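You operate a simulated robot arm through the tools that you are given. There is no shell and no other tool.

Carry out the task below with a simulated robot arm. There is one attempt and no reset: what you move stays moved.

Task
Glue the white top on the key in the jig and clamp it.
Fine: brush on a strip from the pot; brush back in the cup, lid back on; bar stays down, knob on HOLD. A coat counts when it lies all over at full strength: go over it till it gets no stronger.

The check looks at the end state, three seconds after you hand in, the way a careful person would. Anything else that was tipped, shoved, dropped, spilled or broken makes it a failure. Lids that push on must go on centred and level and be pressed home; caps that screw on are set level and turned clockwise until they are tight.

Robot
A 7-joint arm with a two-finger parallel gripper, fixed in place. Base frame: the origin is on the floor under the middle of its stand, x ahead of it, y to its left, z up; the work surface is at about z = 78. Lengths are in cm, angles in degrees, forces in N, time in s.
With the tool pointing down near the work surface it reaches from about 22 to 68 cm from the base axis. Its first joint turns from -66.0 to 66.0 degrees. Payload 2.4 kg.
The TCP is the grasp point between the finger pads, 3 cm short of the fingertips. In the tool frame z runs along the fingers and y along their closing line. The gripper opens to 9.4 cm. The fingers are 2.8 cm wide and 1 cm thick; the gripper's body (5 by 9.6 cm) begins 5.5 cm behind the TCP.
Orientation is that of the tool frame in the base frame, as a unit quaternion [x, y, z, w]. With the fingers straight down and closing along the base's y, the tool's x points along the base's -x, its y along +y and its z along -z.

Tools
- The arm moves only by the tool servo_tool. Its argument "commands" is a list of rows, each a list of 3 entries, a list of its own where there are three numbers: the shift along the base's x, y, z in units of 20 mm (1.0 is 20 mm), then the turn, a rotation vector about the base's x, y, z in units of 5 degrees (1.0 is 5 degrees), then the opening, from 0 (shut) to 1 (fully open). In form: [[[dx, dy, dz], [wx, wy, wz], fingers], ...]. A call has 1 to 20 rows; each row shifts and turns the commanded pose from where the row before left it. A call with a number of a shift or a turn outside -1 to 1 is refused whole. A row lasts 0.2 s, in which the tool goes at most 5 cm and 8.6 degrees; a call with a longer step from one row to the next is refused whole, and so is a gripper value outside its range. Where a pose cannot be reached the arm comes as near as it can. A force on the tool above 80 N (or 10 N above the force at the start of the call, whichever is more), or a blocked arm, ends the call early, and 0.2 s more pass. Each finger travels about 15.3 cm/s and halts on what it meets, pressing with about 28 N; the grip force reading is that of the motor and also rises with nothing between the fingers. The clock runs only during rows and for 0.2 s after the last one: add rows that do not move to give the fingers time. The reply holds the time, the measured pose of the TCP, the force on the tool along the base axes, the opening and the grip force, in the units named above and with some noise, with the torque about the TCP (base axes, N m) and any sound that the robot's microphone picked up.
- Cameras (640 x 400 px; columns grow to the right, rows downward): "scene" is fixed at [4.1, 47.08, 145.59]; the picture's right is [-0.75, -0.66, 0.00], its down [-0.31, 0.35, -0.89] and it looks along [0.59, -0.66, -0.46] (base axes); focal length 319 px, centre (320, 200). "wrist" rides on the gripper at [7.6, 1.4, -10.2] in the tool frame; the picture's right is [-0.18, 0.98, 0.00], its down [-0.75, -0.14, -0.64] and it looks along [-0.63, -0.12, 0.77] (tool axes); focal length 243 px, centre (320, 200). There is no depth. A picture from a camera that has moved, and an enlarged one, comes with that camera's place and axes in the base frame and with its lens.
- grab_frame(camera): a new picture of that camera. The clock stands still meanwhile.
- inspect(camera, box): a new picture of the part [left, top, right, bottom] of that camera's present view, enlarged. The clock stands still meanwhile.
- sign_off(): hands the job in; it is judged then, once.

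Places have to be worked out from the pictures, the camera data and where the tool is seen. Open the gripper and draw the arm clear of the work before you hand the job in, unless the task says otherwise.

The tools are called after "Emit:" as a command line: name --argument value ..., lists and objects as JSON in quotes. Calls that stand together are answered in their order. servo_tool: Moves the arm, as the interface text tells. Its arguments: {"type":"object","properties":{"commands":{"type":"array","items":{"type":"array"}}},"required":["commands"]} The other tools are called the same way: grab_frame (camera) takes a picture; inspect (camera, box) takes an enlarged picture of a part of a camera's view; sign_off () hands the job in.

At the start:

```text
clock: 0.0
tcp_pos: [39.91, -14.93, 122.59]
tool_rot: [0.0, 1.0, -0.001, 0.0]
ft_force: [0.8, 0.6, 0.3]
moment: [0.0, 0.01, 0.0]
width: 9.41
grip_force: 0.0
```

scene: 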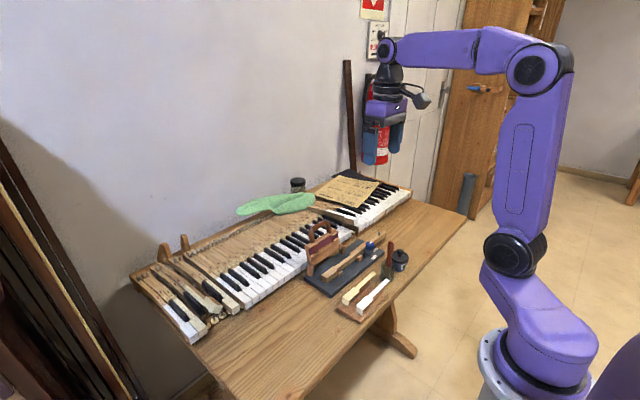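
wrist: 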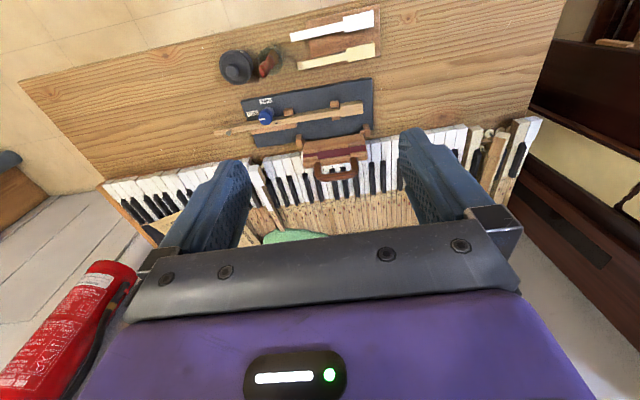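

I see the jig, pot, brush, two key tops on a board. I'll look closer at the work area in both cameras.

Emit:
inspect --camera "scene" --box '[290, 200, 430, 330]'

Emit:
inspect --camera "wrist" --box '[200, 0, 400, 190]'

```text
3.08 times, centred on (360, 265) of scene
camera zoom: at [4.1, 47.08, 145.59], right [-0.75, -0.66, 0.0], down [-0.31, 0.35, -0.89], along [0.59, -0.66, -0.46], focal length 982 px, centre (197, 0)
```

zoom: 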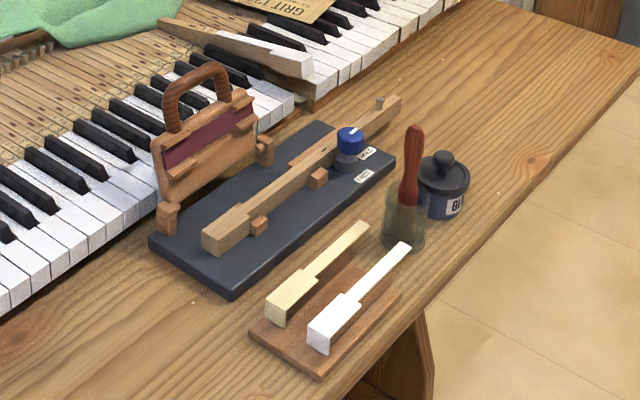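

```text
2.11 times, centred on (300, 95) of wrist
camera zoom: at [32.41, -13.45, 132.77], right [0.18, 0.98, 0.0], down [0.75, -0.14, 0.64], along [0.63, -0.12, -0.77], focal length 511 px, centre (362, 421)
```

zoom: 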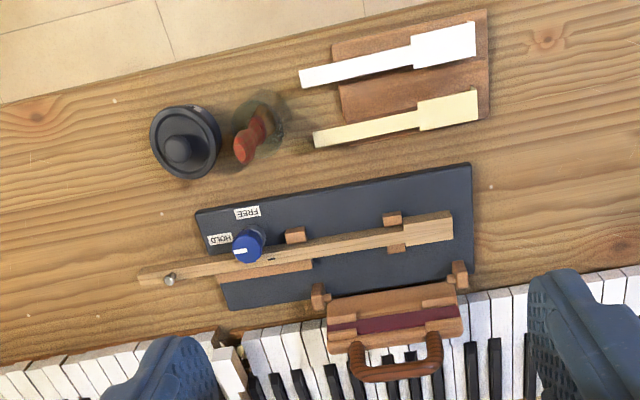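

The work area is around x 35–50, y -10 to -30. I'll move lower and closer to look at the jig and pot in detail.

Emit:
servo_tool --commands '[[[-0.3, -0.2, -0.9], [0, 0, 0], 1], [[-0.3, -0.2, -0.9], [0, 0, 0], 1], [[-0.3, -0.2, -0.9], [0, 0, 0], 1], [[-0.3, -0.2, -0.9], [0, 0, 0], 1], [[-0.3, -0.2, -0.9], [0, 0, 0], 1], [[-0.3, 0, -0.9], [0, 0, 0], 1], [[-0.3, 0, -0.9], [0, 0, 0], 1], [[-0.3, 0, -0.9], [0, 0, 0], 1], [[-0.3, 0, -0.9], [0, 0, 0], 1], [[-0.3, 0, -0.9], [0, 0, 0], 1], [[-0.3, 0, -0.9], [0, 0, 0], 1], [[-0.3, 0, -0.9], [0, 0, 0], 1], [[0, 0, 0], [0, 0, 0], 1]]'

Emit:
grab_frame --camera "wrist"

Emit:
grab_frame --camera "scene"

```text
clock: 2.8
tcp_pos: [32.65, -16.81, 100.92]
tool_rot: [0.001, 1.0, 0.0, 0.001]
ft_force: [-0.2, -0.3, -0.1]
moment: [0.04, 0.02, 0.03]
width: 9.42
grip_force: 0.1
```

```text
taken
camera wrist: at [25.12, -15.34, 111.15], right [0.18, 0.98, 0.0], down [0.75, -0.14, 0.64], along [0.63, -0.12, -0.77], focal length 243 px, centre (320, 200)
```

wrist: 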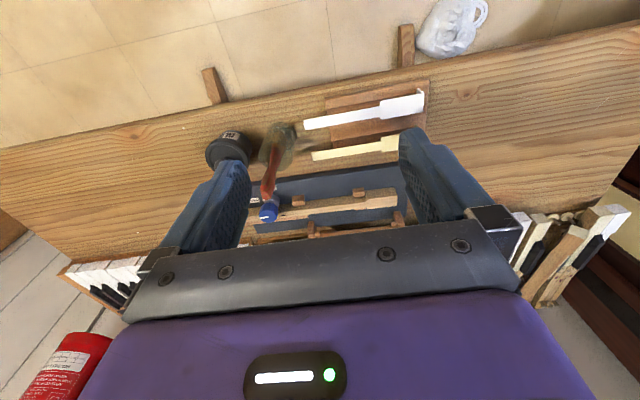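

```text
taken
```

scene: 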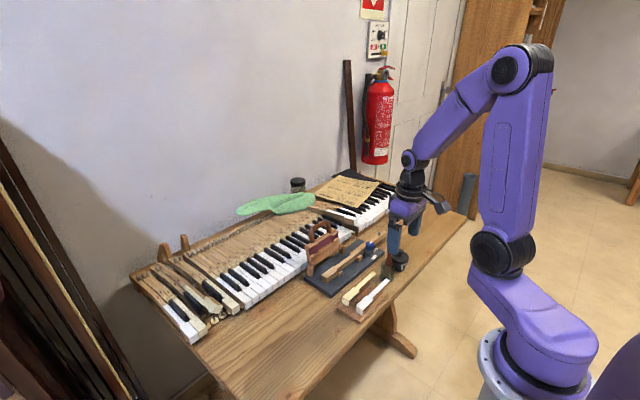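

The camera looks ahead of the hand; I'll move further forward so the jig and its knob are in the clear part of the view.

Emit:
servo_tool --commands '[[[0.9, 0, 0], [0, 0, 0], 1], [[0.9, 0, 0], [0, 0, 0], 1], [[0.9, 0, 0], [0, 0, 0], 1], [[0.9, 0, 0], [0, 0, 0], 1], [[0.9, 0, 0], [0, 0, 0], 1], [[0.9, 0, 0], [0, 0, 0], 1], [[0.9, 0, 0], [0, 0, 0], 1], [[0, 0, 0], [0, 0, 0], 1]]'

Emit:
grab_frame --camera "wrist"

Emit:
inspect --camera "wrist" --box '[200, 0, 420, 200]'

```text
clock: 4.6
tcp_pos: [45.49, -16.92, 100.83]
tool_rot: [0.001, 1.0, -0.001, 0.0]
ft_force: [0.8, 0.0, 0.8]
moment: [-0.03, 0.01, 0.01]
width: 9.4
grip_force: 0.0
```

```text
taken
camera wrist: at [37.83, -15.4, 111.15], right [0.18, 0.98, 0.0], down [0.75, -0.14, 0.64], along [0.63, -0.12, -0.77], focal length 243 px, centre (320, 200)
```

wrist: 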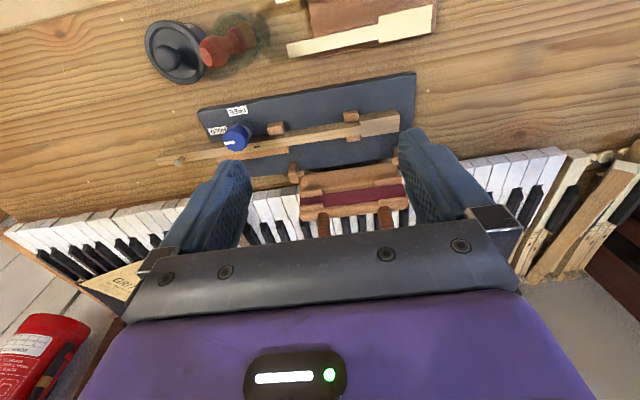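

```text
2.00 times, centred on (310, 100) of wrist
camera zoom: at [37.83, -15.4, 111.15], right [0.18, 0.98, 0.0], down [0.75, -0.14, 0.64], along [0.63, -0.12, -0.77], focal length 485 px, centre (340, 400)
```

zoom: 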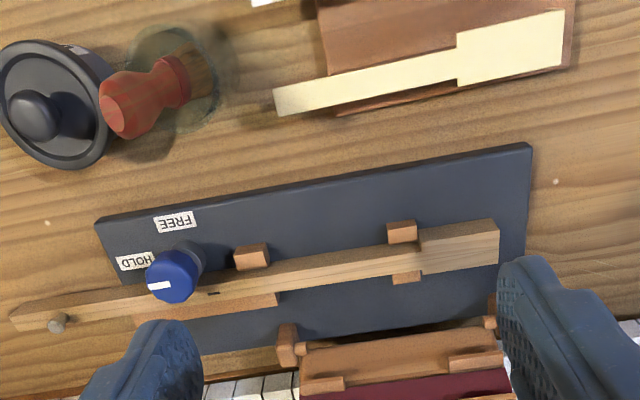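

The knob's white pointer seems to be near HOLD and the bar stands up, tilted back. I'll look more closely at the pot and cup first.

Emit:
servo_tool --commands '[[[-0.9, -1, 0], [0, 0, 0], 1], [[-0.9, -1, 0], [0, 0, 0], 1], [[-0.9, -1, 0], [0, 0, 0], 1], [[-0.9, -1, 0], [0, 0, 0], 1], [[-0.9, -1, 0], [0, 0, 0], 1], [[0, 0, 0], [0, 0, 0], 1]]'

Emit:
grab_frame --camera "wrist"

Emit:
inspect --camera "wrist" --box '[240, 20, 440, 160]'

Emit:
inspect --camera "scene" --box '[360, 230, 430, 290]'

Emit:
inspect --camera "scene" --box '[300, 210, 400, 300]'

```text
clock: 6.0
tcp_pos: [36.31, -26.82, 100.84]
tool_rot: [0.0, 1.0, 0.0, 0.0]
ft_force: [-0.2, 0.9, -1.0]
moment: [0.03, 0.01, 0.0]
width: 9.4
grip_force: 0.1
```

```text
taken
camera wrist: at [28.81, -25.28, 111.04], right [0.18, 0.98, 0.0], down [0.75, -0.14, 0.64], along [0.63, -0.12, -0.77], focal length 243 px, centre (320, 200)
```

wrist: 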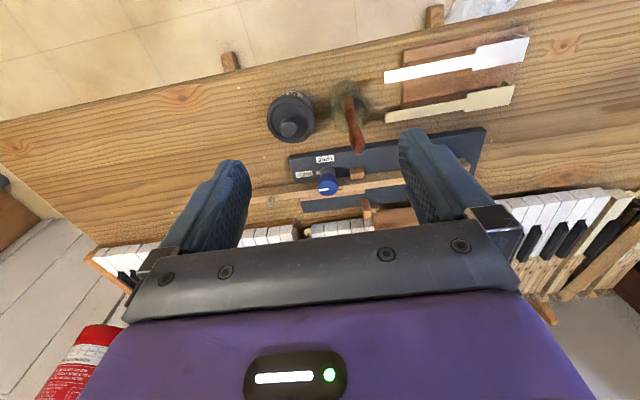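

```text
2.86 times, centred on (340, 90) of wrist
camera zoom: at [28.81, -25.28, 111.04], right [0.18, 0.98, 0.0], down [0.75, -0.14, 0.64], along [0.63, -0.12, -0.77], focal length 693 px, centre (263, 514)
```

zoom: 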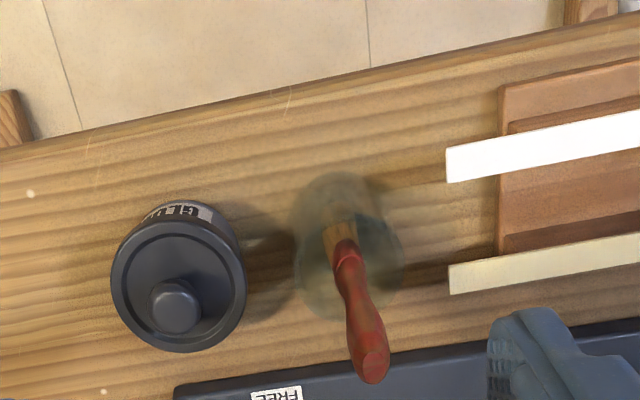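

```text
6.67 times, centred on (395, 260) of scene
camera zoom: at [4.1, 47.08, 145.59], right [-0.75, -0.66, 0.0], down [-0.31, 0.35, -0.89], along [0.59, -0.66, -0.46], focal length 2127 px, centre (-180, -200)
```

zoom: 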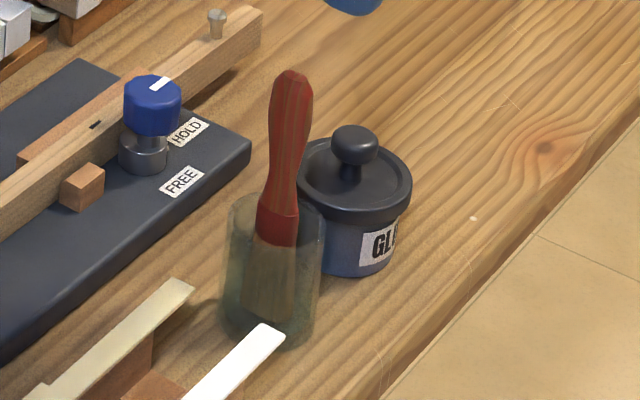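

```text
4.44 times, centred on (350, 255) of scene
camera zoom: at [4.1, 47.08, 145.59], right [-0.75, -0.66, 0.0], down [-0.31, 0.35, -0.89], along [0.59, -0.66, -0.46], focal length 1418 px, centre (187, -44)
```

zoom: 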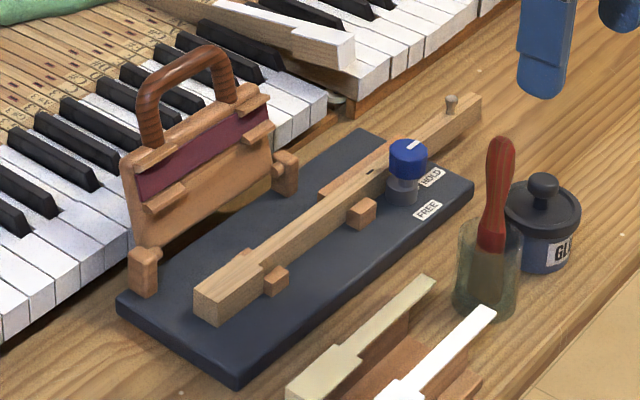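

The brush stands nearly vertical in the cup, and the lid has a mushroom knob. I'll zoom on the key in the jig, the hinge, and the knob from the scene camera for heights.

Emit:
inspect --camera "scene" --box '[320, 255, 370, 286]'

Emit:
inspect --camera "scene" --box '[350, 225, 400, 256]'

Emit:
inspect --camera "scene" --box '[300, 215, 364, 255]'

Emit:
inspect --camera "scene" --box '[330, 265, 402, 325]'

```text
12.80 times, centred on (345, 270) of scene
camera zoom: at [4.1, 47.08, 145.59], right [-0.75, -0.66, 0.0], down [-0.31, 0.35, -0.89], along [0.59, -0.66, -0.46], focal length 4085 px, centre (0, -702)
```

zoom: 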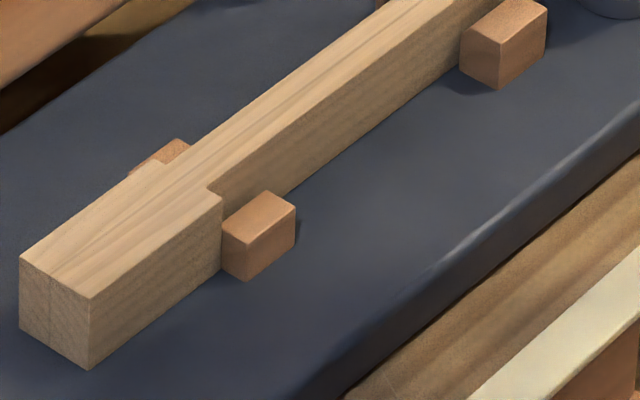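

```text
12.80 times, centred on (375, 240) of scene
camera zoom: at [4.1, 47.08, 145.59], right [-0.75, -0.66, 0.0], down [-0.31, 0.35, -0.89], along [0.59, -0.66, -0.46], focal length 4085 px, centre (-384, -318)
```

zoom: 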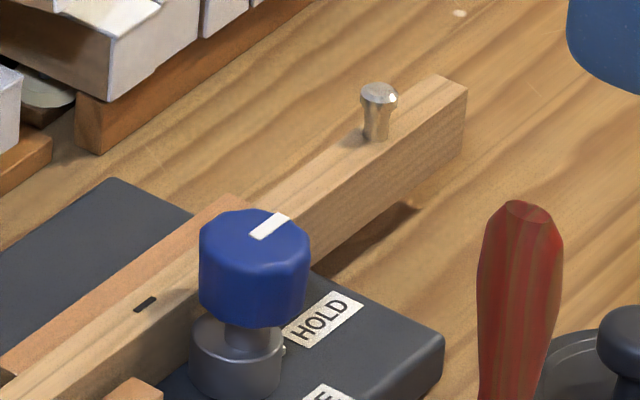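

```text
10.00 times, centred on (332, 235) of scene
camera zoom: at [4.1, 47.08, 145.59], right [-0.75, -0.66, 0.0], down [-0.31, 0.35, -0.89], along [0.59, -0.66, -0.46], focal length 3191 px, centre (200, -150)
```

zoom: 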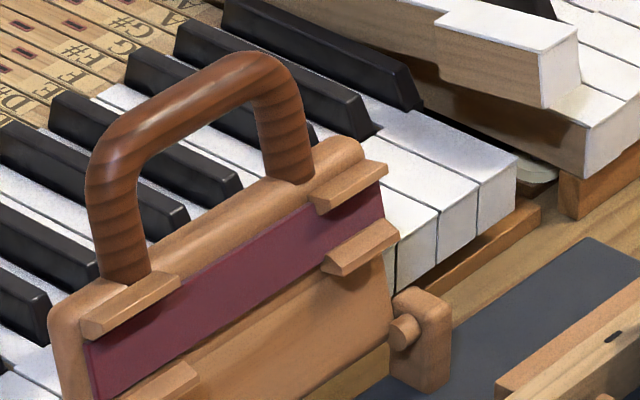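

```text
6.67 times, centred on (366, 295) of scene
camera zoom: at [4.1, 47.08, 145.59], right [-0.75, -0.66, 0.0], down [-0.31, 0.35, -0.89], along [0.59, -0.66, -0.46], focal length 2127 px, centre (13, -433)
```

zoom: 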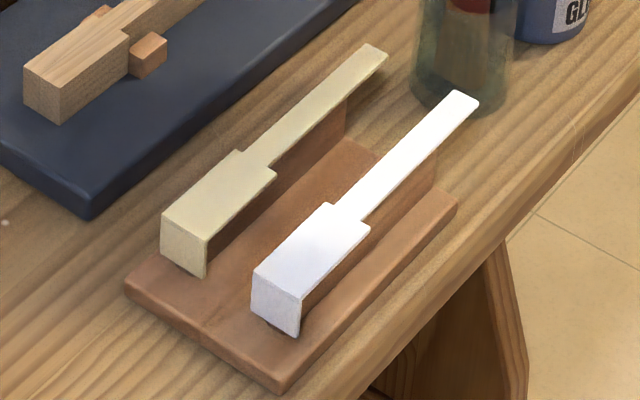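

Pointer is at HOLD with the bar up, and the white top has a front lip that must hook over the key's front end. I'll move lower over the key for precise positions.

Emit:
servo_tool --commands '[[[0.8, 1, -0.2], [0, 0, 0], 1], [[0.8, 1, -0.4], [0, 0, 0], 1], [[0.8, 1, -0.4], [0, 0, 0], 1], [[0.8, 1, -0.4], [0, 0, 0], 1], [[0.8, 1, -0.6], [0, 0, 0], 1], [[0.8, 1, -0.6], [0, 0, 0], 1], [[0, 0.5, -0.4], [0, 0, 0], 1], [[0, 0, 0], [0, 0, 0], 1]]'

Emit:
grab_frame --camera "wrist"

Emit:
inspect --camera "wrist" --box '[200, 60, 420, 200]'

```text
clock: 7.8
tcp_pos: [45.9, -14.03, 95.04]
tool_rot: [-0.001, 1.0, 0.0, 0.0]
ft_force: [-0.8, -0.3, 0.0]
moment: [-0.04, -0.01, -0.01]
width: 9.38
grip_force: 0.1
```

```text
taken
camera wrist: at [38.33, -12.56, 105.15], right [0.18, 0.98, 0.0], down [0.75, -0.14, 0.64], along [0.63, -0.12, -0.77], focal length 243 px, centre (320, 200)
```

wrist: 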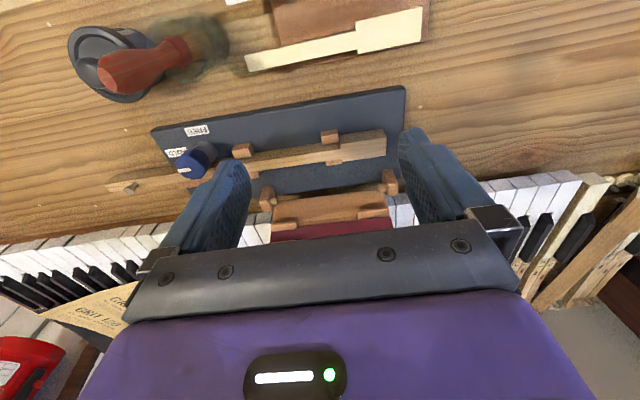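

```text
2.86 times, centred on (310, 130) of wrist
camera zoom: at [38.33, -12.56, 105.15], right [0.18, 0.98, 0.0], down [0.75, -0.14, 0.64], along [0.63, -0.12, -0.77], focal length 693 px, centre (349, 400)
```

zoom: 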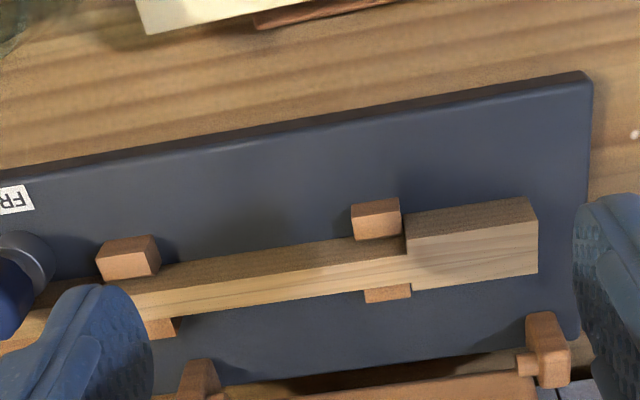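

I'll zoom more into the head and the blocks.

Emit:
inspect --camera "wrist" --box '[310, 115, 410, 180]'

Emit:
inspect --camera "wrist" --box '[150, 100, 260, 170]'

Emit:
inspect --camera "wrist" --box '[250, 150, 410, 240]'

```text
6.15 times, centred on (360, 148) of wrist
camera zoom: at [38.33, -12.56, 105.15], right [0.18, 0.98, 0.0], down [0.75, -0.14, 0.64], along [0.63, -0.12, -0.77], focal length 1493 px, centre (74, 523)
```

zoom: 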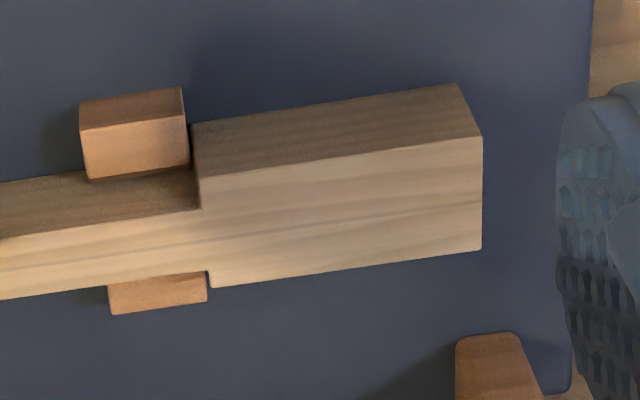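

```text
5.71 times, centred on (205, 135) of wrist
camera zoom: at [38.33, -12.56, 105.15], right [0.18, 0.98, 0.0], down [0.75, -0.14, 0.64], along [0.63, -0.12, -0.77], focal length 1386 px, centre (977, 571)
```

zoom: 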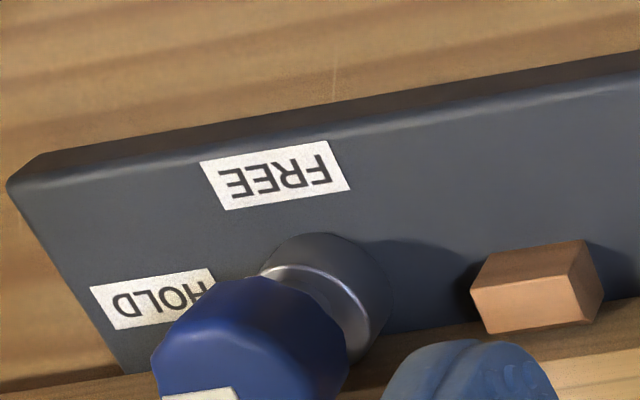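

```text
4.00 times, centred on (330, 195) of wrist
camera zoom: at [38.33, -12.56, 105.15], right [0.18, 0.98, 0.0], down [0.75, -0.14, 0.64], along [0.63, -0.12, -0.77], focal length 970 px, centre (280, 220)
```

zoom: 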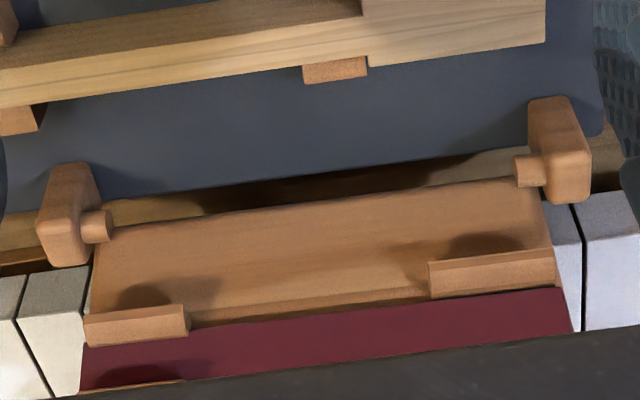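

Key head occupies x≈50.5–52.6, y≈-12.6 to -7.9, top z≈82. Next I look at the knob from above.

Emit:
servo_tool --commands '[[[0, 0, 1], [0, 0, 0], 1], [[0, -1, 0.2], [0, 0, 0], 1], [[0, -1, 0], [0, 0, 0], 1], [[0, -1, 0], [0, 0, 0], 1], [[0, -1, 0], [0, 0, 0], 1], [[0, -1, 0], [0, 0, 0], 1], [[0, -1, 0], [0, 0, 0], 1], [[0, -0.5, 0], [0, 0, 0], 1], [[0, 0, 0], [0, 0, 0], 1]]'

Emit:
grab_frame --camera "wrist"

Emit:
inspect --camera "wrist" --box '[240, 80, 400, 180]'

Emit:
inspect --camera "wrist" --box '[240, 0, 400, 100]'

```text
clock: 9.8
tcp_pos: [46.14, -26.96, 97.41]
tool_rot: [0.0, 1.0, 0.0, 0.0]
ft_force: [-0.2, -0.6, 0.4]
moment: [0.0, 0.03, -0.02]
width: 9.4
grip_force: 0.1
```

```text
taken
camera wrist: at [38.41, -25.5, 107.55], right [0.18, 0.98, 0.0], down [0.75, -0.14, 0.64], along [0.63, -0.12, -0.77], focal length 243 px, centre (320, 200)
```

wrist: 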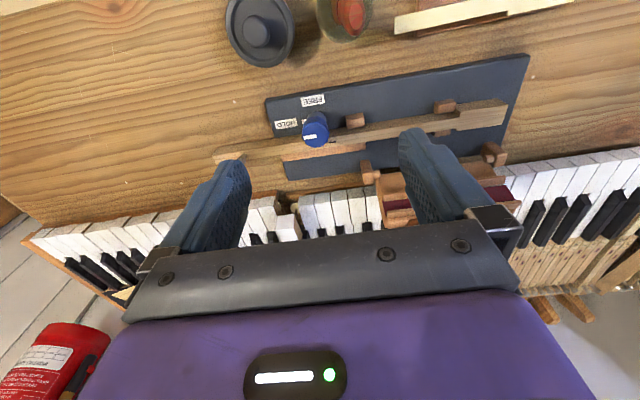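

```text
4.00 times, centred on (320, 130) of wrist
camera zoom: at [38.41, -25.5, 107.55], right [0.18, 0.98, 0.0], down [0.75, -0.14, 0.64], along [0.63, -0.12, -0.77], focal length 970 px, centre (320, 480)
```

zoom: 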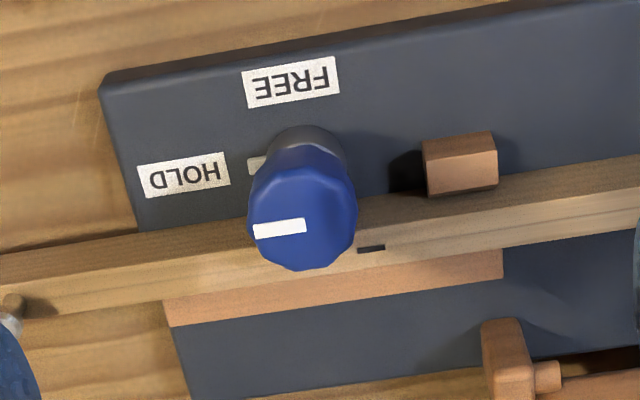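

```text
4.00 times, centred on (320, 50) of wrist
camera zoom: at [38.41, -25.5, 107.55], right [0.18, 0.98, 0.0], down [0.75, -0.14, 0.64], along [0.63, -0.12, -0.77], focal length 970 px, centre (320, 800)
```

zoom: 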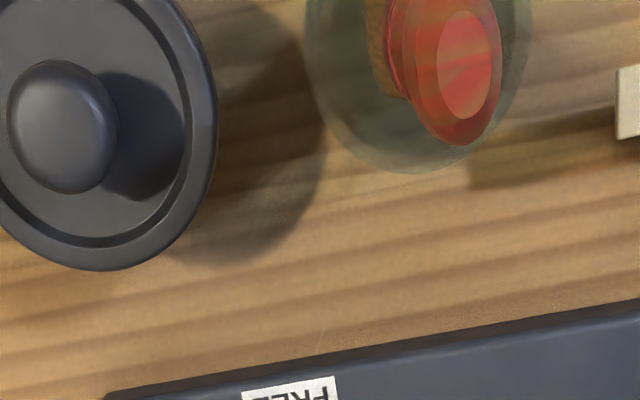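

Knob axis is at about (48.9, -27.9), cap z≈83.6–85.3, pointing HOLD. I'll turn the hand +45° and come above it, then check alignment before gripping.

Emit:
servo_tool --commands '[[[0.3, -0.1, -0.2], [0, 0, 1], 0.6], [[0.3, -0.1, -0.2], [0, 0, 1], 0.6], [[0.3, -0.1, -0.2], [0, 0, 1], 0.6], [[0.3, -0.1, -0.4], [0, 0, 1], 0.6], [[0.18, -0.07, -0.4], [0, 0, 1], 0.6], [[0, 0, -0.5], [0, 0, 1], 0.6], [[0, 0, -0.5], [0, 0, 1], 0.6], [[0, 0, -0.5], [0, 0, 1], 0.6], [[0, 0, -0.5], [0, 0, 1], 0.6], [[0, 0, 0], [0, 0, 0], 0.6]]'

Emit:
grab_frame --camera "wrist"

Emit:
inspect --camera "scene" --box '[340, 190, 440, 265]'

```text
clock: 12.0
tcp_pos: [48.74, -27.76, 90.54]
tool_rot: [-0.383, 0.924, 0.0, 0.0]
ft_force: [0.2, 0.2, 0.6]
moment: [0.03, 0.01, -0.02]
width: 5.63
grip_force: 0.1
```

```text
taken
camera wrist: at [42.45, -32.15, 100.79], right [-0.57, 0.82, 0.0], down [0.63, 0.43, 0.64], along [0.53, 0.36, -0.77], focal length 243 px, centre (320, 200)
```

wrist: 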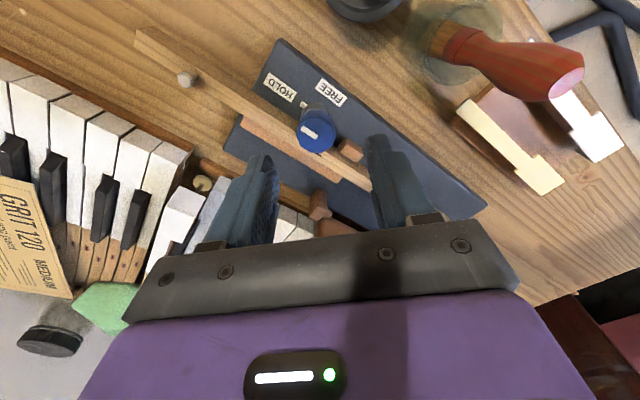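

```text
5.33 times, centred on (390, 228) of scene
camera zoom: at [4.1, 47.08, 145.59], right [-0.75, -0.66, 0.0], down [-0.31, 0.35, -0.89], along [0.59, -0.66, -0.46], focal length 1702 px, centre (-53, 53)
```

zoom: 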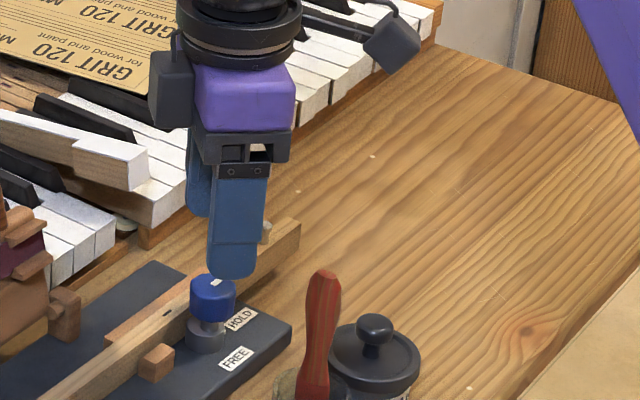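

Emit:
inspect --camera "wrist" --box '[270, 90, 370, 170]'

```text
5.00 times, centred on (320, 130) of wrist
camera zoom: at [42.45, -32.15, 100.79], right [-0.57, 0.82, 0.0], down [0.63, 0.43, 0.64], along [0.53, 0.36, -0.77], focal length 1213 px, centre (320, 550)
```

zoom: 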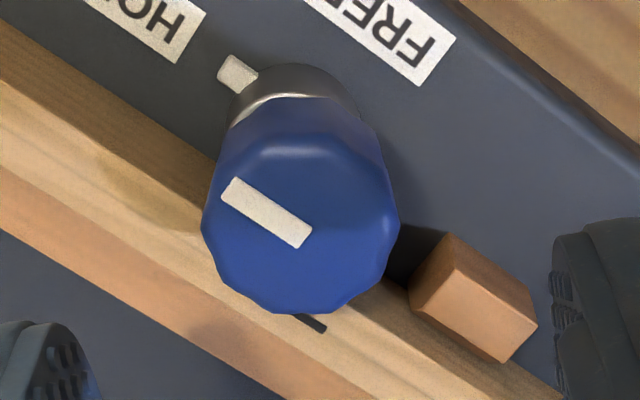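

The knob sits slightly off the tool axis (about -0.14, -0.42 cm). I'll correct and lower so the fingertips sit around the cap, still open, and look again.

Emit:
servo_tool --commands '[[[-0.07, -0.21, 0], [0, 0, 0], 0.6], [[0, 0, -0.6], [0, 0, 0], 0.6], [[0, 0, -0.6], [0, 0, 0], 0.6], [[0, 0, -0.6], [0, 0, 0], 0.6], [[0, 0, -0.45], [0, 0, 0], 0.6], [[0, 0, 0], [0, 0, 0], 0.6]]'

Emit:
inspect --camera "wrist" --box '[240, 90, 400, 210]'

Emit:
inspect --camera "scene" --box '[350, 215, 410, 255]'

```text
clock: 13.4
tcp_pos: [48.71, -28.43, 86.08]
tool_rot: [-0.383, 0.924, 0.0, 0.0]
ft_force: [0.1, 0.2, 0.3]
moment: [-0.02, 0.02, -0.02]
width: 5.65
grip_force: 0.1
```

```text
3.33 times, centred on (320, 150) of wrist
camera zoom: at [42.27, -32.7, 96.32], right [-0.56, 0.83, 0.0], down [0.63, 0.43, 0.64], along [0.53, 0.36, -0.77], focal length 809 px, centre (320, 367)
```

zoom: 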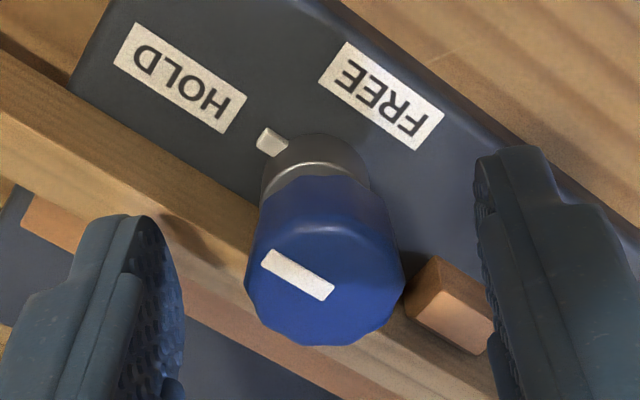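

```text
10.00 times, centred on (380, 235) of scene
camera zoom: at [4.1, 47.08, 145.59], right [-0.75, -0.66, 0.0], down [-0.31, 0.35, -0.89], along [0.59, -0.66, -0.46], focal length 3191 px, centre (-280, -150)
```

zoom: 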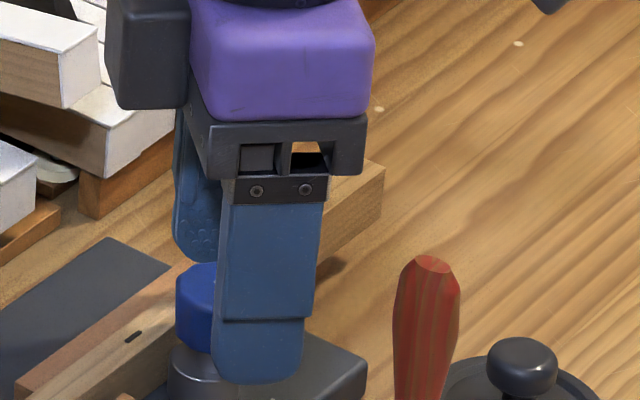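

Well centred now. I'll close on the cap and check the grip.

Emit:
servo_tool --commands '[[[0, 0, 0], [0, 0, 0], 0.4], [[0, 0, 0], [0, 0, 0], 0.25], [[0, 0, 0], [0, 0, 0], 0.1], [[0, 0, 0], [0, 0, 0], 0.0]]'

Emit:
inspect --camera "wrist" --box '[240, 90, 400, 210]'

```text
clock: 14.4
tcp_pos: [48.62, -28.4, 86.08]
tool_rot: [-0.382, 0.924, 0.0, 0.001]
ft_force: [1.7, -1.8, 0.2]
moment: [-0.03, -0.09, -0.01]
width: 2.83
grip_force: 27.8
```

```text
3.33 times, centred on (320, 150) of wrist
camera zoom: at [42.28, -32.71, 96.33], right [-0.56, 0.83, 0.0], down [0.63, 0.43, 0.64], along [0.53, 0.36, -0.77], focal length 809 px, centre (320, 367)
```

zoom: 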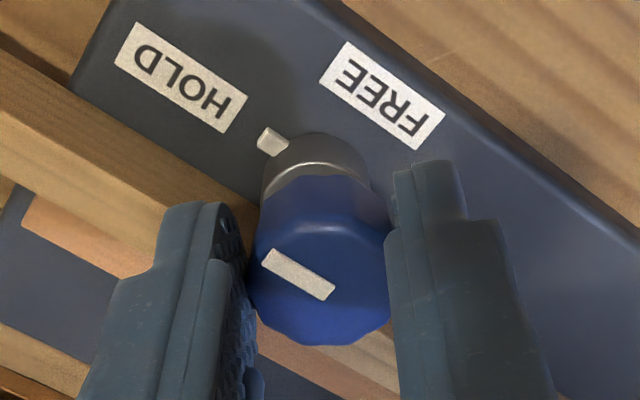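

Gripped at 2.83 cm with little side force. Now I rotate clockwise (negative z) toward FREE and watch the torque.

Emit:
servo_tool --commands '[[[0, 0, 0], [0, 0, -1], 0], [[0, 0, 0], [0, 0, -1], 0], [[0, 0, 0], [0, 0, -1], 0], [[0, 0, 0], [0, 0, -1], 0], [[0, 0, 0], [0, 0, -1], 0], [[0, 0, 0], [0, 0, -1], 0]]'

Emit:
inspect --camera "wrist" --box '[240, 90, 400, 210]'

```text
clock: 15.8
tcp_pos: [48.45, -28.12, 86.12]
tool_rot: [-0.13, 0.992, 0.001, -0.001]
ft_force: [-12.1, 8.9, 13.5]
moment: [0.21, 0.24, 0.08]
width: 2.78
grip_force: 27.8
```

```text
3.33 times, centred on (320, 150) of wrist
camera zoom: at [40.89, -28.71, 96.27], right [-0.07, 1.0, 0.0], down [0.77, 0.06, 0.64], along [0.64, 0.05, -0.77], focal length 809 px, centre (320, 367)
```

zoom: 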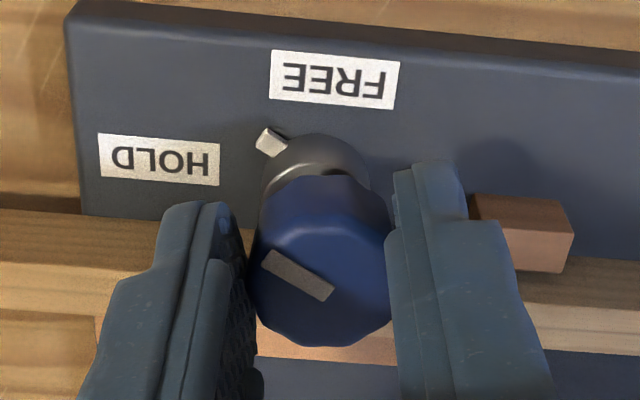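

The knob follows the hand (pointer is 30° on its way to FREE). There's some side force from slight misalignment, so I relieve it while continuing to turn.

Emit:
servo_tool --commands '[[[-0.05, 0.08, 0.03], [0, 0, 0], 0], [[0, 0.01, 0], [0, 0, -1], 0], [[-0.01, 0.02, 0], [0, 0, -1], 0], [[-0.01, 0.02, 0], [0, 0, -1], 0], [[-0.02, 0.02, 0], [0, 0, -1], 0]]'

Emit:
inspect --camera "wrist" --box '[240, 90, 400, 210]'

```text
clock: 17.0
tcp_pos: [48.41, -27.92, 86.16]
tool_rot: [0.044, 0.999, 0.0, -0.001]
ft_force: [2.3, 1.5, 0.1]
moment: [-0.08, -0.04, 0.04]
width: 2.8
grip_force: 28.2
```

```text
3.33 times, centred on (320, 150) of wrist
camera zoom: at [40.97, -25.79, 96.28], right [0.27, 0.96, 0.0], down [0.74, -0.21, 0.64], along [0.62, -0.17, -0.77], focal length 809 px, centre (320, 367)
```

zoom: 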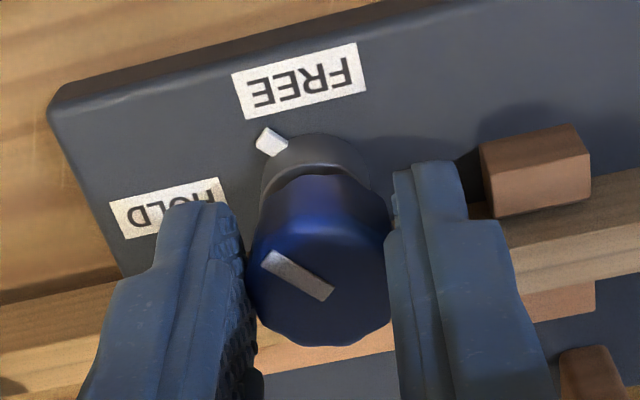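

Forces are near zero now; 50° done. I continue to 90°.

Emit:
servo_tool --commands '[[[0, 0.01, 0], [0, 0, -1], 0], [[0, 0.01, 0], [0, 0, -1], 0], [[0, 0.01, 0], [0, 0, -1], 0], [[0, 0.01, 0], [0, 0, -1], 0]]'

Emit:
servo_tool --commands '[[[0.01, 0, 0], [0, 0, -1], 0], [[0.01, 0, 0], [0, 0, -1], 0], [[0.01, 0, 0], [0, 0, -1], 0], [[0.01, 0, 0], [0, 0, -1], 0]]'

Emit:
inspect --camera "wrist" --box '[240, 90, 400, 210]'

```text
clock: 18.0
tcp_pos: [48.53, -27.8, 86.11]
tool_rot: [0.217, 0.976, 0.002, -0.001]
ft_force: [-5.4, 15.2, 0.0]
moment: [0.0, -0.36, 0.02]
width: 2.8
grip_force: 28.1
```

```text
clock: 19.0
tcp_pos: [48.47, -27.95, 86.08]
tool_rot: [0.383, 0.924, 0.0, 0.0]
ft_force: [3.1, 10.3, -0.3]
moment: [0.5, 0.2, 0.03]
width: 2.8
grip_force: 28.4
```

```text
3.33 times, centred on (320, 150) of wrist
camera zoom: at [44.23, -21.44, 96.28], right [0.83, 0.56, 0.0], down [0.43, -0.63, 0.64], along [0.36, -0.53, -0.77], focal length 809 px, centre (320, 367)
```

zoom: 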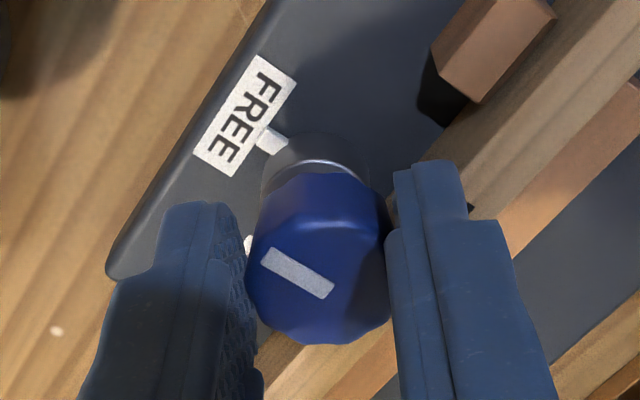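

The tab now points at FREE. I release and rise, straightening the hand back.

Emit:
servo_tool --commands '[[[0, 0, 0], [0, 0, 0], 0.3], [[0, 0, 0], [0, 0, 0], 0.5], [[0, 0, 0], [0, 0, 0], 0.6], [[0, 0, 0.6], [0, 0, 0], 0.6], [[0, 0, 1], [0, 0, 0], 0.6], [[0, 0, 1], [0, 0, 1], 0.6], [[-0.3, 0, 1], [0, 0, 1], 0.6], [[-0.5, 0, 1], [0, 0, 1], 0.6], [[-0.8, 0, 0.8], [0, 0, 1], 0.6], [[-0.8, -0.2, 0], [0, 0, 1], 0.6], [[-0.8, -0.2, 0], [0, 0, 1], 0.6], [[-0.8, -0.2, 0], [0, 0, 1], 0.6], [[-0.4, -0.2, 0], [0, 0, 1], 0.6], [[-0.2, -0.2, 0], [0, 0, 1], 0.6], [[0, 0, 0], [0, 0, 0], 0.6]]'

Emit:
grab_frame --camera "wrist"

Emit:
inspect --camera "scene" --box '[290, 200, 430, 300]'

```text
clock: 22.2
tcp_pos: [39.41, -29.75, 96.93]
tool_rot: [-0.002, 1.0, 0.0, 0.0]
ft_force: [-0.5, -0.2, -0.8]
moment: [0.0, 0.01, -0.01]
width: 5.65
grip_force: 0.1
```

```text
taken
camera wrist: at [31.77, -28.47, 107.12], right [0.18, 0.98, 0.0], down [0.75, -0.14, 0.64], along [0.63, -0.12, -0.77], focal length 243 px, centre (320, 200)
```

wrist: 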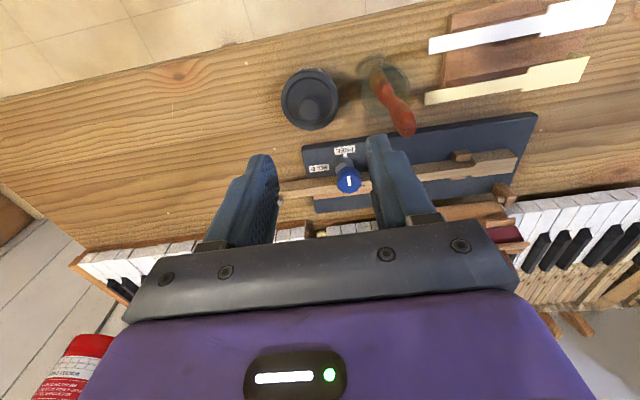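

```text
4.00 times, centred on (360, 250) of scene
camera zoom: at [4.1, 47.08, 145.59], right [-0.75, -0.66, 0.0], down [-0.31, 0.35, -0.89], along [0.59, -0.66, -0.46], focal length 1276 px, centre (160, 0)
```

zoom: 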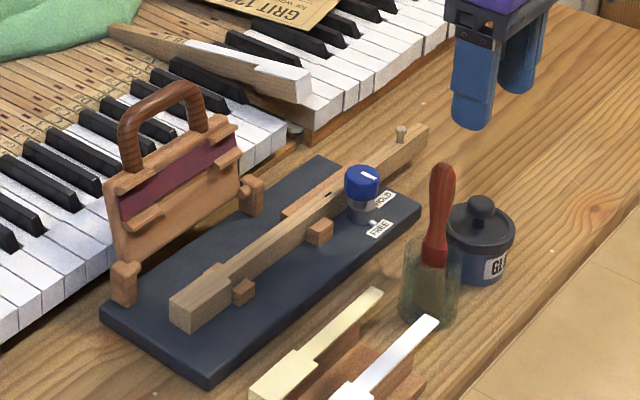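

Knob is on FREE and nothing else moved. I'm above the pot now; zoom on the lid.

Emit:
inspect --camera "wrist" --box '[260, 50, 440, 150]'

Emit:
inspect --camera "scene" --box '[385, 240, 425, 276]'

```text
3.56 times, centred on (350, 100) of wrist
camera zoom: at [31.77, -28.47, 107.12], right [0.18, 0.98, 0.0], down [0.75, -0.14, 0.64], along [0.63, -0.12, -0.77], focal length 863 px, centre (213, 556)
```

zoom: 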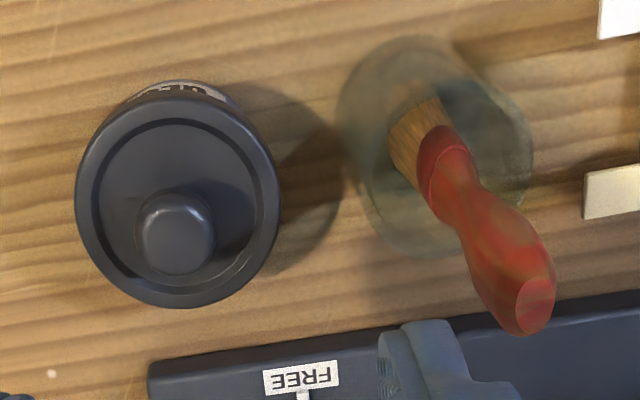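

```text
11.11 times, centred on (405, 258) of scene
camera zoom: at [4.1, 47.08, 145.59], right [-0.75, -0.66, 0.0], down [-0.31, 0.35, -0.89], along [0.59, -0.66, -0.46], focal length 3546 px, centre (-624, -444)
```

zoom: 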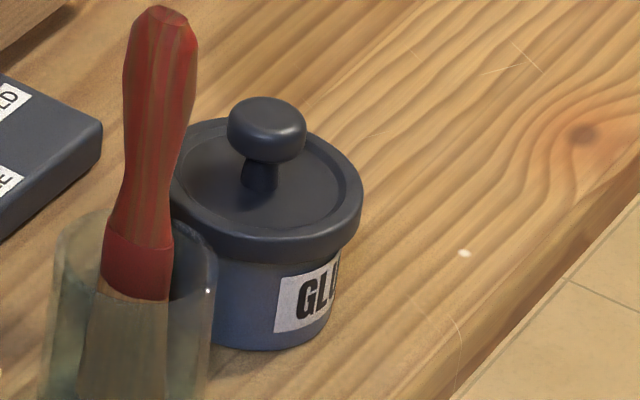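

Smooth push-on/lift-off lid; from three views its knob is at about (39.45, -31.0), top z≈84. I'll go above it partly open and check alignment.

Emit:
servo_tool --commands '[[[0.11, -0.5, -0.6], [0, 0, 0], 0.5], [[0, -0.045, -0.8], [0, 0, 0], 0.5], [[0, 0, -0.9], [0, 0, 0], 0.5], [[0, 0, -0.9], [0, 0, 0], 0.5], [[0, 0, -0.8], [0, 0, 0], 0.5], [[0, 0, 0], [0, 0, 0], 0.5]]'

Emit:
inspect --camera "wrist" --box '[240, 70, 400, 200]'

Emit:
inspect --camera "scene" --box '[380, 220, 430, 280]'

```text
clock: 23.6
tcp_pos: [39.53, -30.98, 88.94]
tool_rot: [-0.001, 1.0, 0.0, -0.001]
ft_force: [-0.5, -0.3, -0.5]
moment: [0.01, 0.01, 0.03]
width: 4.7
grip_force: 0.1
```

```text
3.08 times, centred on (320, 135) of wrist
camera zoom: at [31.96, -29.62, 99.11], right [0.18, 0.98, 0.0], down [0.75, -0.14, 0.64], along [0.63, -0.12, -0.77], focal length 746 px, centre (320, 400)
```

zoom: 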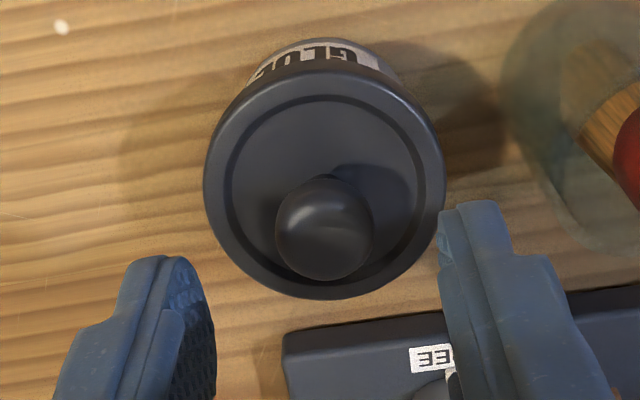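

```text
6.67 times, centred on (405, 250) of scene
camera zoom: at [4.1, 47.08, 145.59], right [-0.75, -0.66, 0.0], down [-0.31, 0.35, -0.89], along [0.59, -0.66, -0.46], focal length 2127 px, centre (-247, -133)
```

zoom: 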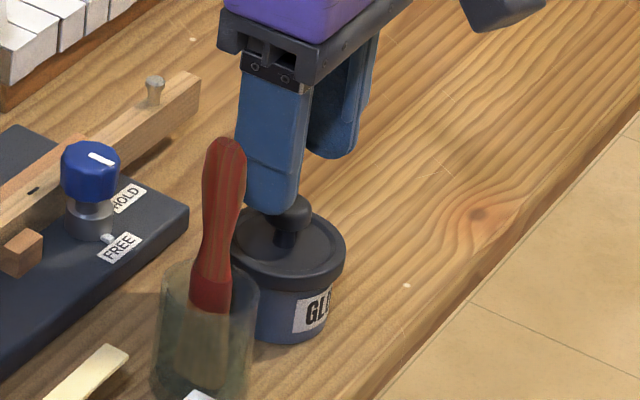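

Only about 2 mm off. I correct, lower to knob height, and close gently.

Emit:
servo_tool --commands '[[[0.09, 0.03, 0], [0, 0, 0], 0.5], [[0, 0, -0.7], [0, 0, 0], 0.5], [[0, 0, -0.7], [0, 0, 0], 0.5], [[0, 0, -0.35], [0, 0, 0], 0.5], [[0, 0, 0], [0, 0, 0], 0.4], [[0, 0, 0], [0, 0, 0], 0.3], [[0, 0, 0], [0, 0, 0], 0.26]]'

Emit:
inspect --camera "wrist" --box '[240, 100, 400, 230]'

Emit:
inspect --camera "scene" --box '[380, 235, 420, 275]'

```text
clock: 25.2
tcp_pos: [39.78, -30.95, 85.54]
tool_rot: [0.0, 1.0, -0.002, 0.002]
ft_force: [1.0, 2.7, 25.6]
moment: [0.13, 0.0, 0.01]
width: 3.2
grip_force: 6.5
```

```text
3.08 times, centred on (320, 165) of wrist
camera zoom: at [32.19, -29.46, 95.64], right [0.18, 0.98, 0.0], down [0.75, -0.14, 0.64], along [0.63, -0.12, -0.76], focal length 746 px, centre (320, 308)
```

zoom: 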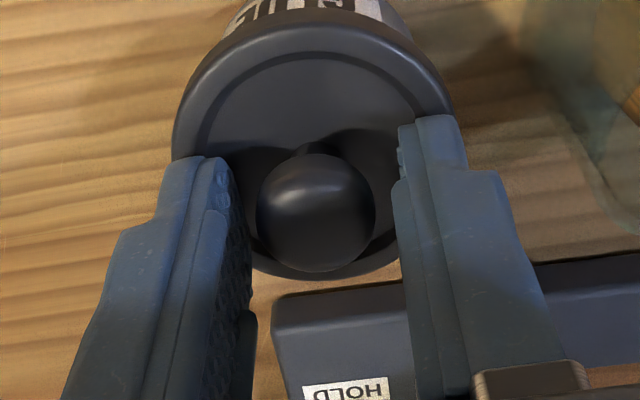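

```text
10.00 times, centred on (400, 255) of scene
camera zoom: at [4.07, 47.11, 145.58], right [-0.75, -0.66, 0.0], down [-0.31, 0.35, -0.89], along [0.59, -0.66, -0.46], focal length 3191 px, centre (-480, -350)
```

zoom: 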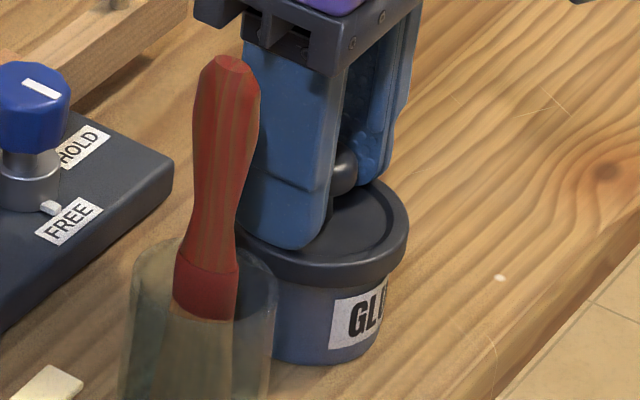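

The fingertips are pressing on the lid top (25 N), so lid top is z≈82.5. I raise half a centimetre, then close on the knob.

Emit:
servo_tool --commands '[[[0, 0, 0.25], [0, 0, 0], 0.36], [[0, 0, 0.02], [0, 0, 0], 0.36], [[0, 0, 0], [0, 0, 0], 0.28], [[0, 0, 0], [0, 0, 0], 0.24], [[0, 0, 0], [0, 0, 0], 0.2]]'

Emit:
inspect --camera "wrist" --box '[240, 100, 400, 230]'

```text
clock: 26.4
tcp_pos: [39.81, -30.78, 85.91]
tool_rot: [-0.001, 1.0, 0.0, -0.001]
ft_force: [-0.1, 0.2, -1.9]
moment: [0.0, 0.01, 0.01]
width: 1.95
grip_force: 27.9
heard: snap
```

```text
3.08 times, centred on (320, 165) of wrist
camera zoom: at [32.18, -29.47, 96.1], right [0.18, 0.98, 0.0], down [0.75, -0.14, 0.64], along [0.63, -0.12, -0.77], focal length 746 px, centre (320, 308)
```

zoom: 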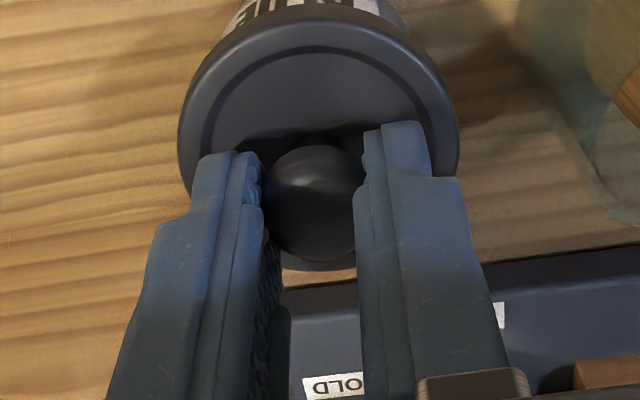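

I heard a snap and feel about 1.9 N of weight: the lid seems to have popped loose. I lift slowly and check that the pot stays.

Emit:
servo_tool --commands '[[[0, 0, 0.2], [0, 0, 0], 0], [[0, 0, 0.3], [0, 0, 0], 0], [[0, 0, 0.4], [0, 0, 0], 0], [[0, 0, 0], [0, 0, 0], 0]]'

Emit:
inspect --camera "scene" --box '[380, 235, 420, 275]'

Emit:
inspect --camera "wrist" --box '[200, 60, 440, 240]'

```text
clock: 27.4
tcp_pos: [39.79, -31.0, 87.78]
tool_rot: [0.0, 1.0, 0.0, 0.0]
ft_force: [-0.2, 0.5, -0.1]
moment: [0.04, -0.02, -0.01]
width: 1.82
grip_force: 28.1
```

```text
10.00 times, centred on (400, 255) of scene
camera zoom: at [4.1, 47.08, 145.59], right [-0.75, -0.66, 0.0], down [-0.31, 0.35, -0.89], along [0.59, -0.66, -0.46], focal length 3191 px, centre (-480, -350)
```

zoom: 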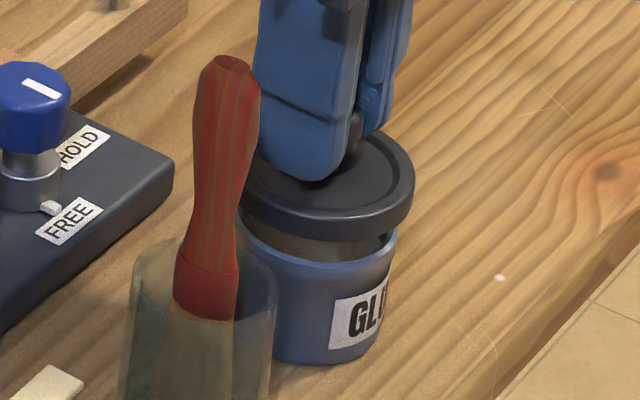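

```text
2.22 times, centred on (320, 150) of wrist
camera zoom: at [32.19, -29.49, 97.94], right [0.18, 0.98, 0.0], down [0.75, -0.14, 0.64], along [0.63, -0.12, -0.77], focal length 539 px, centre (320, 311)
```

zoom: 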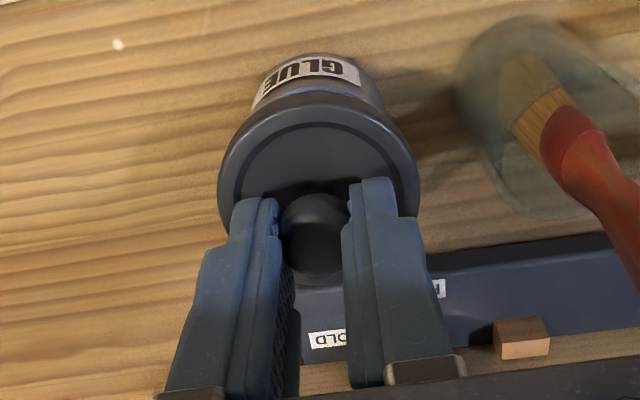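

Pot stayed, lid is off. I'll carry the lid to the free table area near (40, -40) and set it down.

Emit:
servo_tool --commands '[[[0, 0, 0.8], [0, 0, 0], 0], [[0, 0, 0.8], [0, 0, 0], 0], [[0, 0, 0.6], [0, 0, 0], 0], [[0, -0.8, 0], [0, 0, 0], 0], [[0, -0.9, 0], [0, 0, 0], 0], [[0, -0.9, 0], [0, 0, 0], 0], [[0, -0.9, 0], [0, 0, 0], 0], [[0, -0.8, 0], [0, 0, 0], 0], [[0, 0, -0.8], [0, 0, 0], 0], [[0, 0, -0.8], [0, 0, 0], 0], [[0, 0, -0.8], [0, 0, 0], 0], [[0, 0, -0.8], [0, 0, 0], 0], [[0, 0, -0.6], [0, 0, 0], 0], [[0, 0, 0], [0, 0, 0], 0]]'

Emit:
grab_frame --camera "scene"

Emit:
grab_frame --camera "wrist"

```text
clock: 30.4
tcp_pos: [39.67, -39.56, 84.47]
tool_rot: [0.0, 1.0, 0.001, -0.001]
ft_force: [-0.2, 0.4, -0.7]
moment: [0.01, -0.01, -0.02]
width: 1.93
grip_force: 27.9
```

```text
taken
```

scene: 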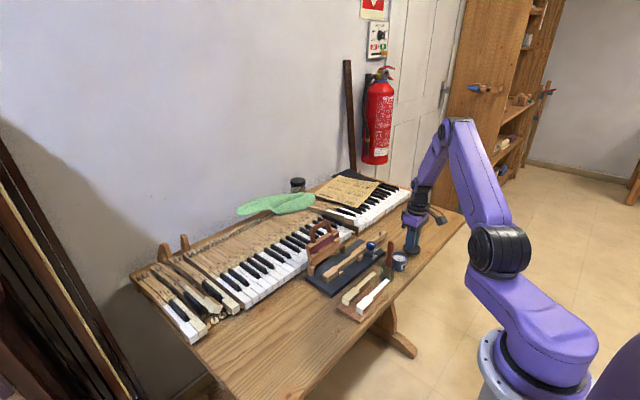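

```text
taken
camera wrist: at [32.11, -38.12, 94.71], right [0.18, 0.98, 0.0], down [0.75, -0.14, 0.64], along [0.63, -0.12, -0.77], focal length 243 px, centre (320, 200)
```

wrist: 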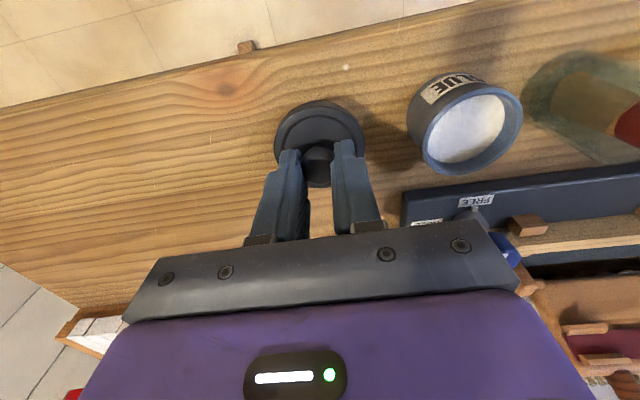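

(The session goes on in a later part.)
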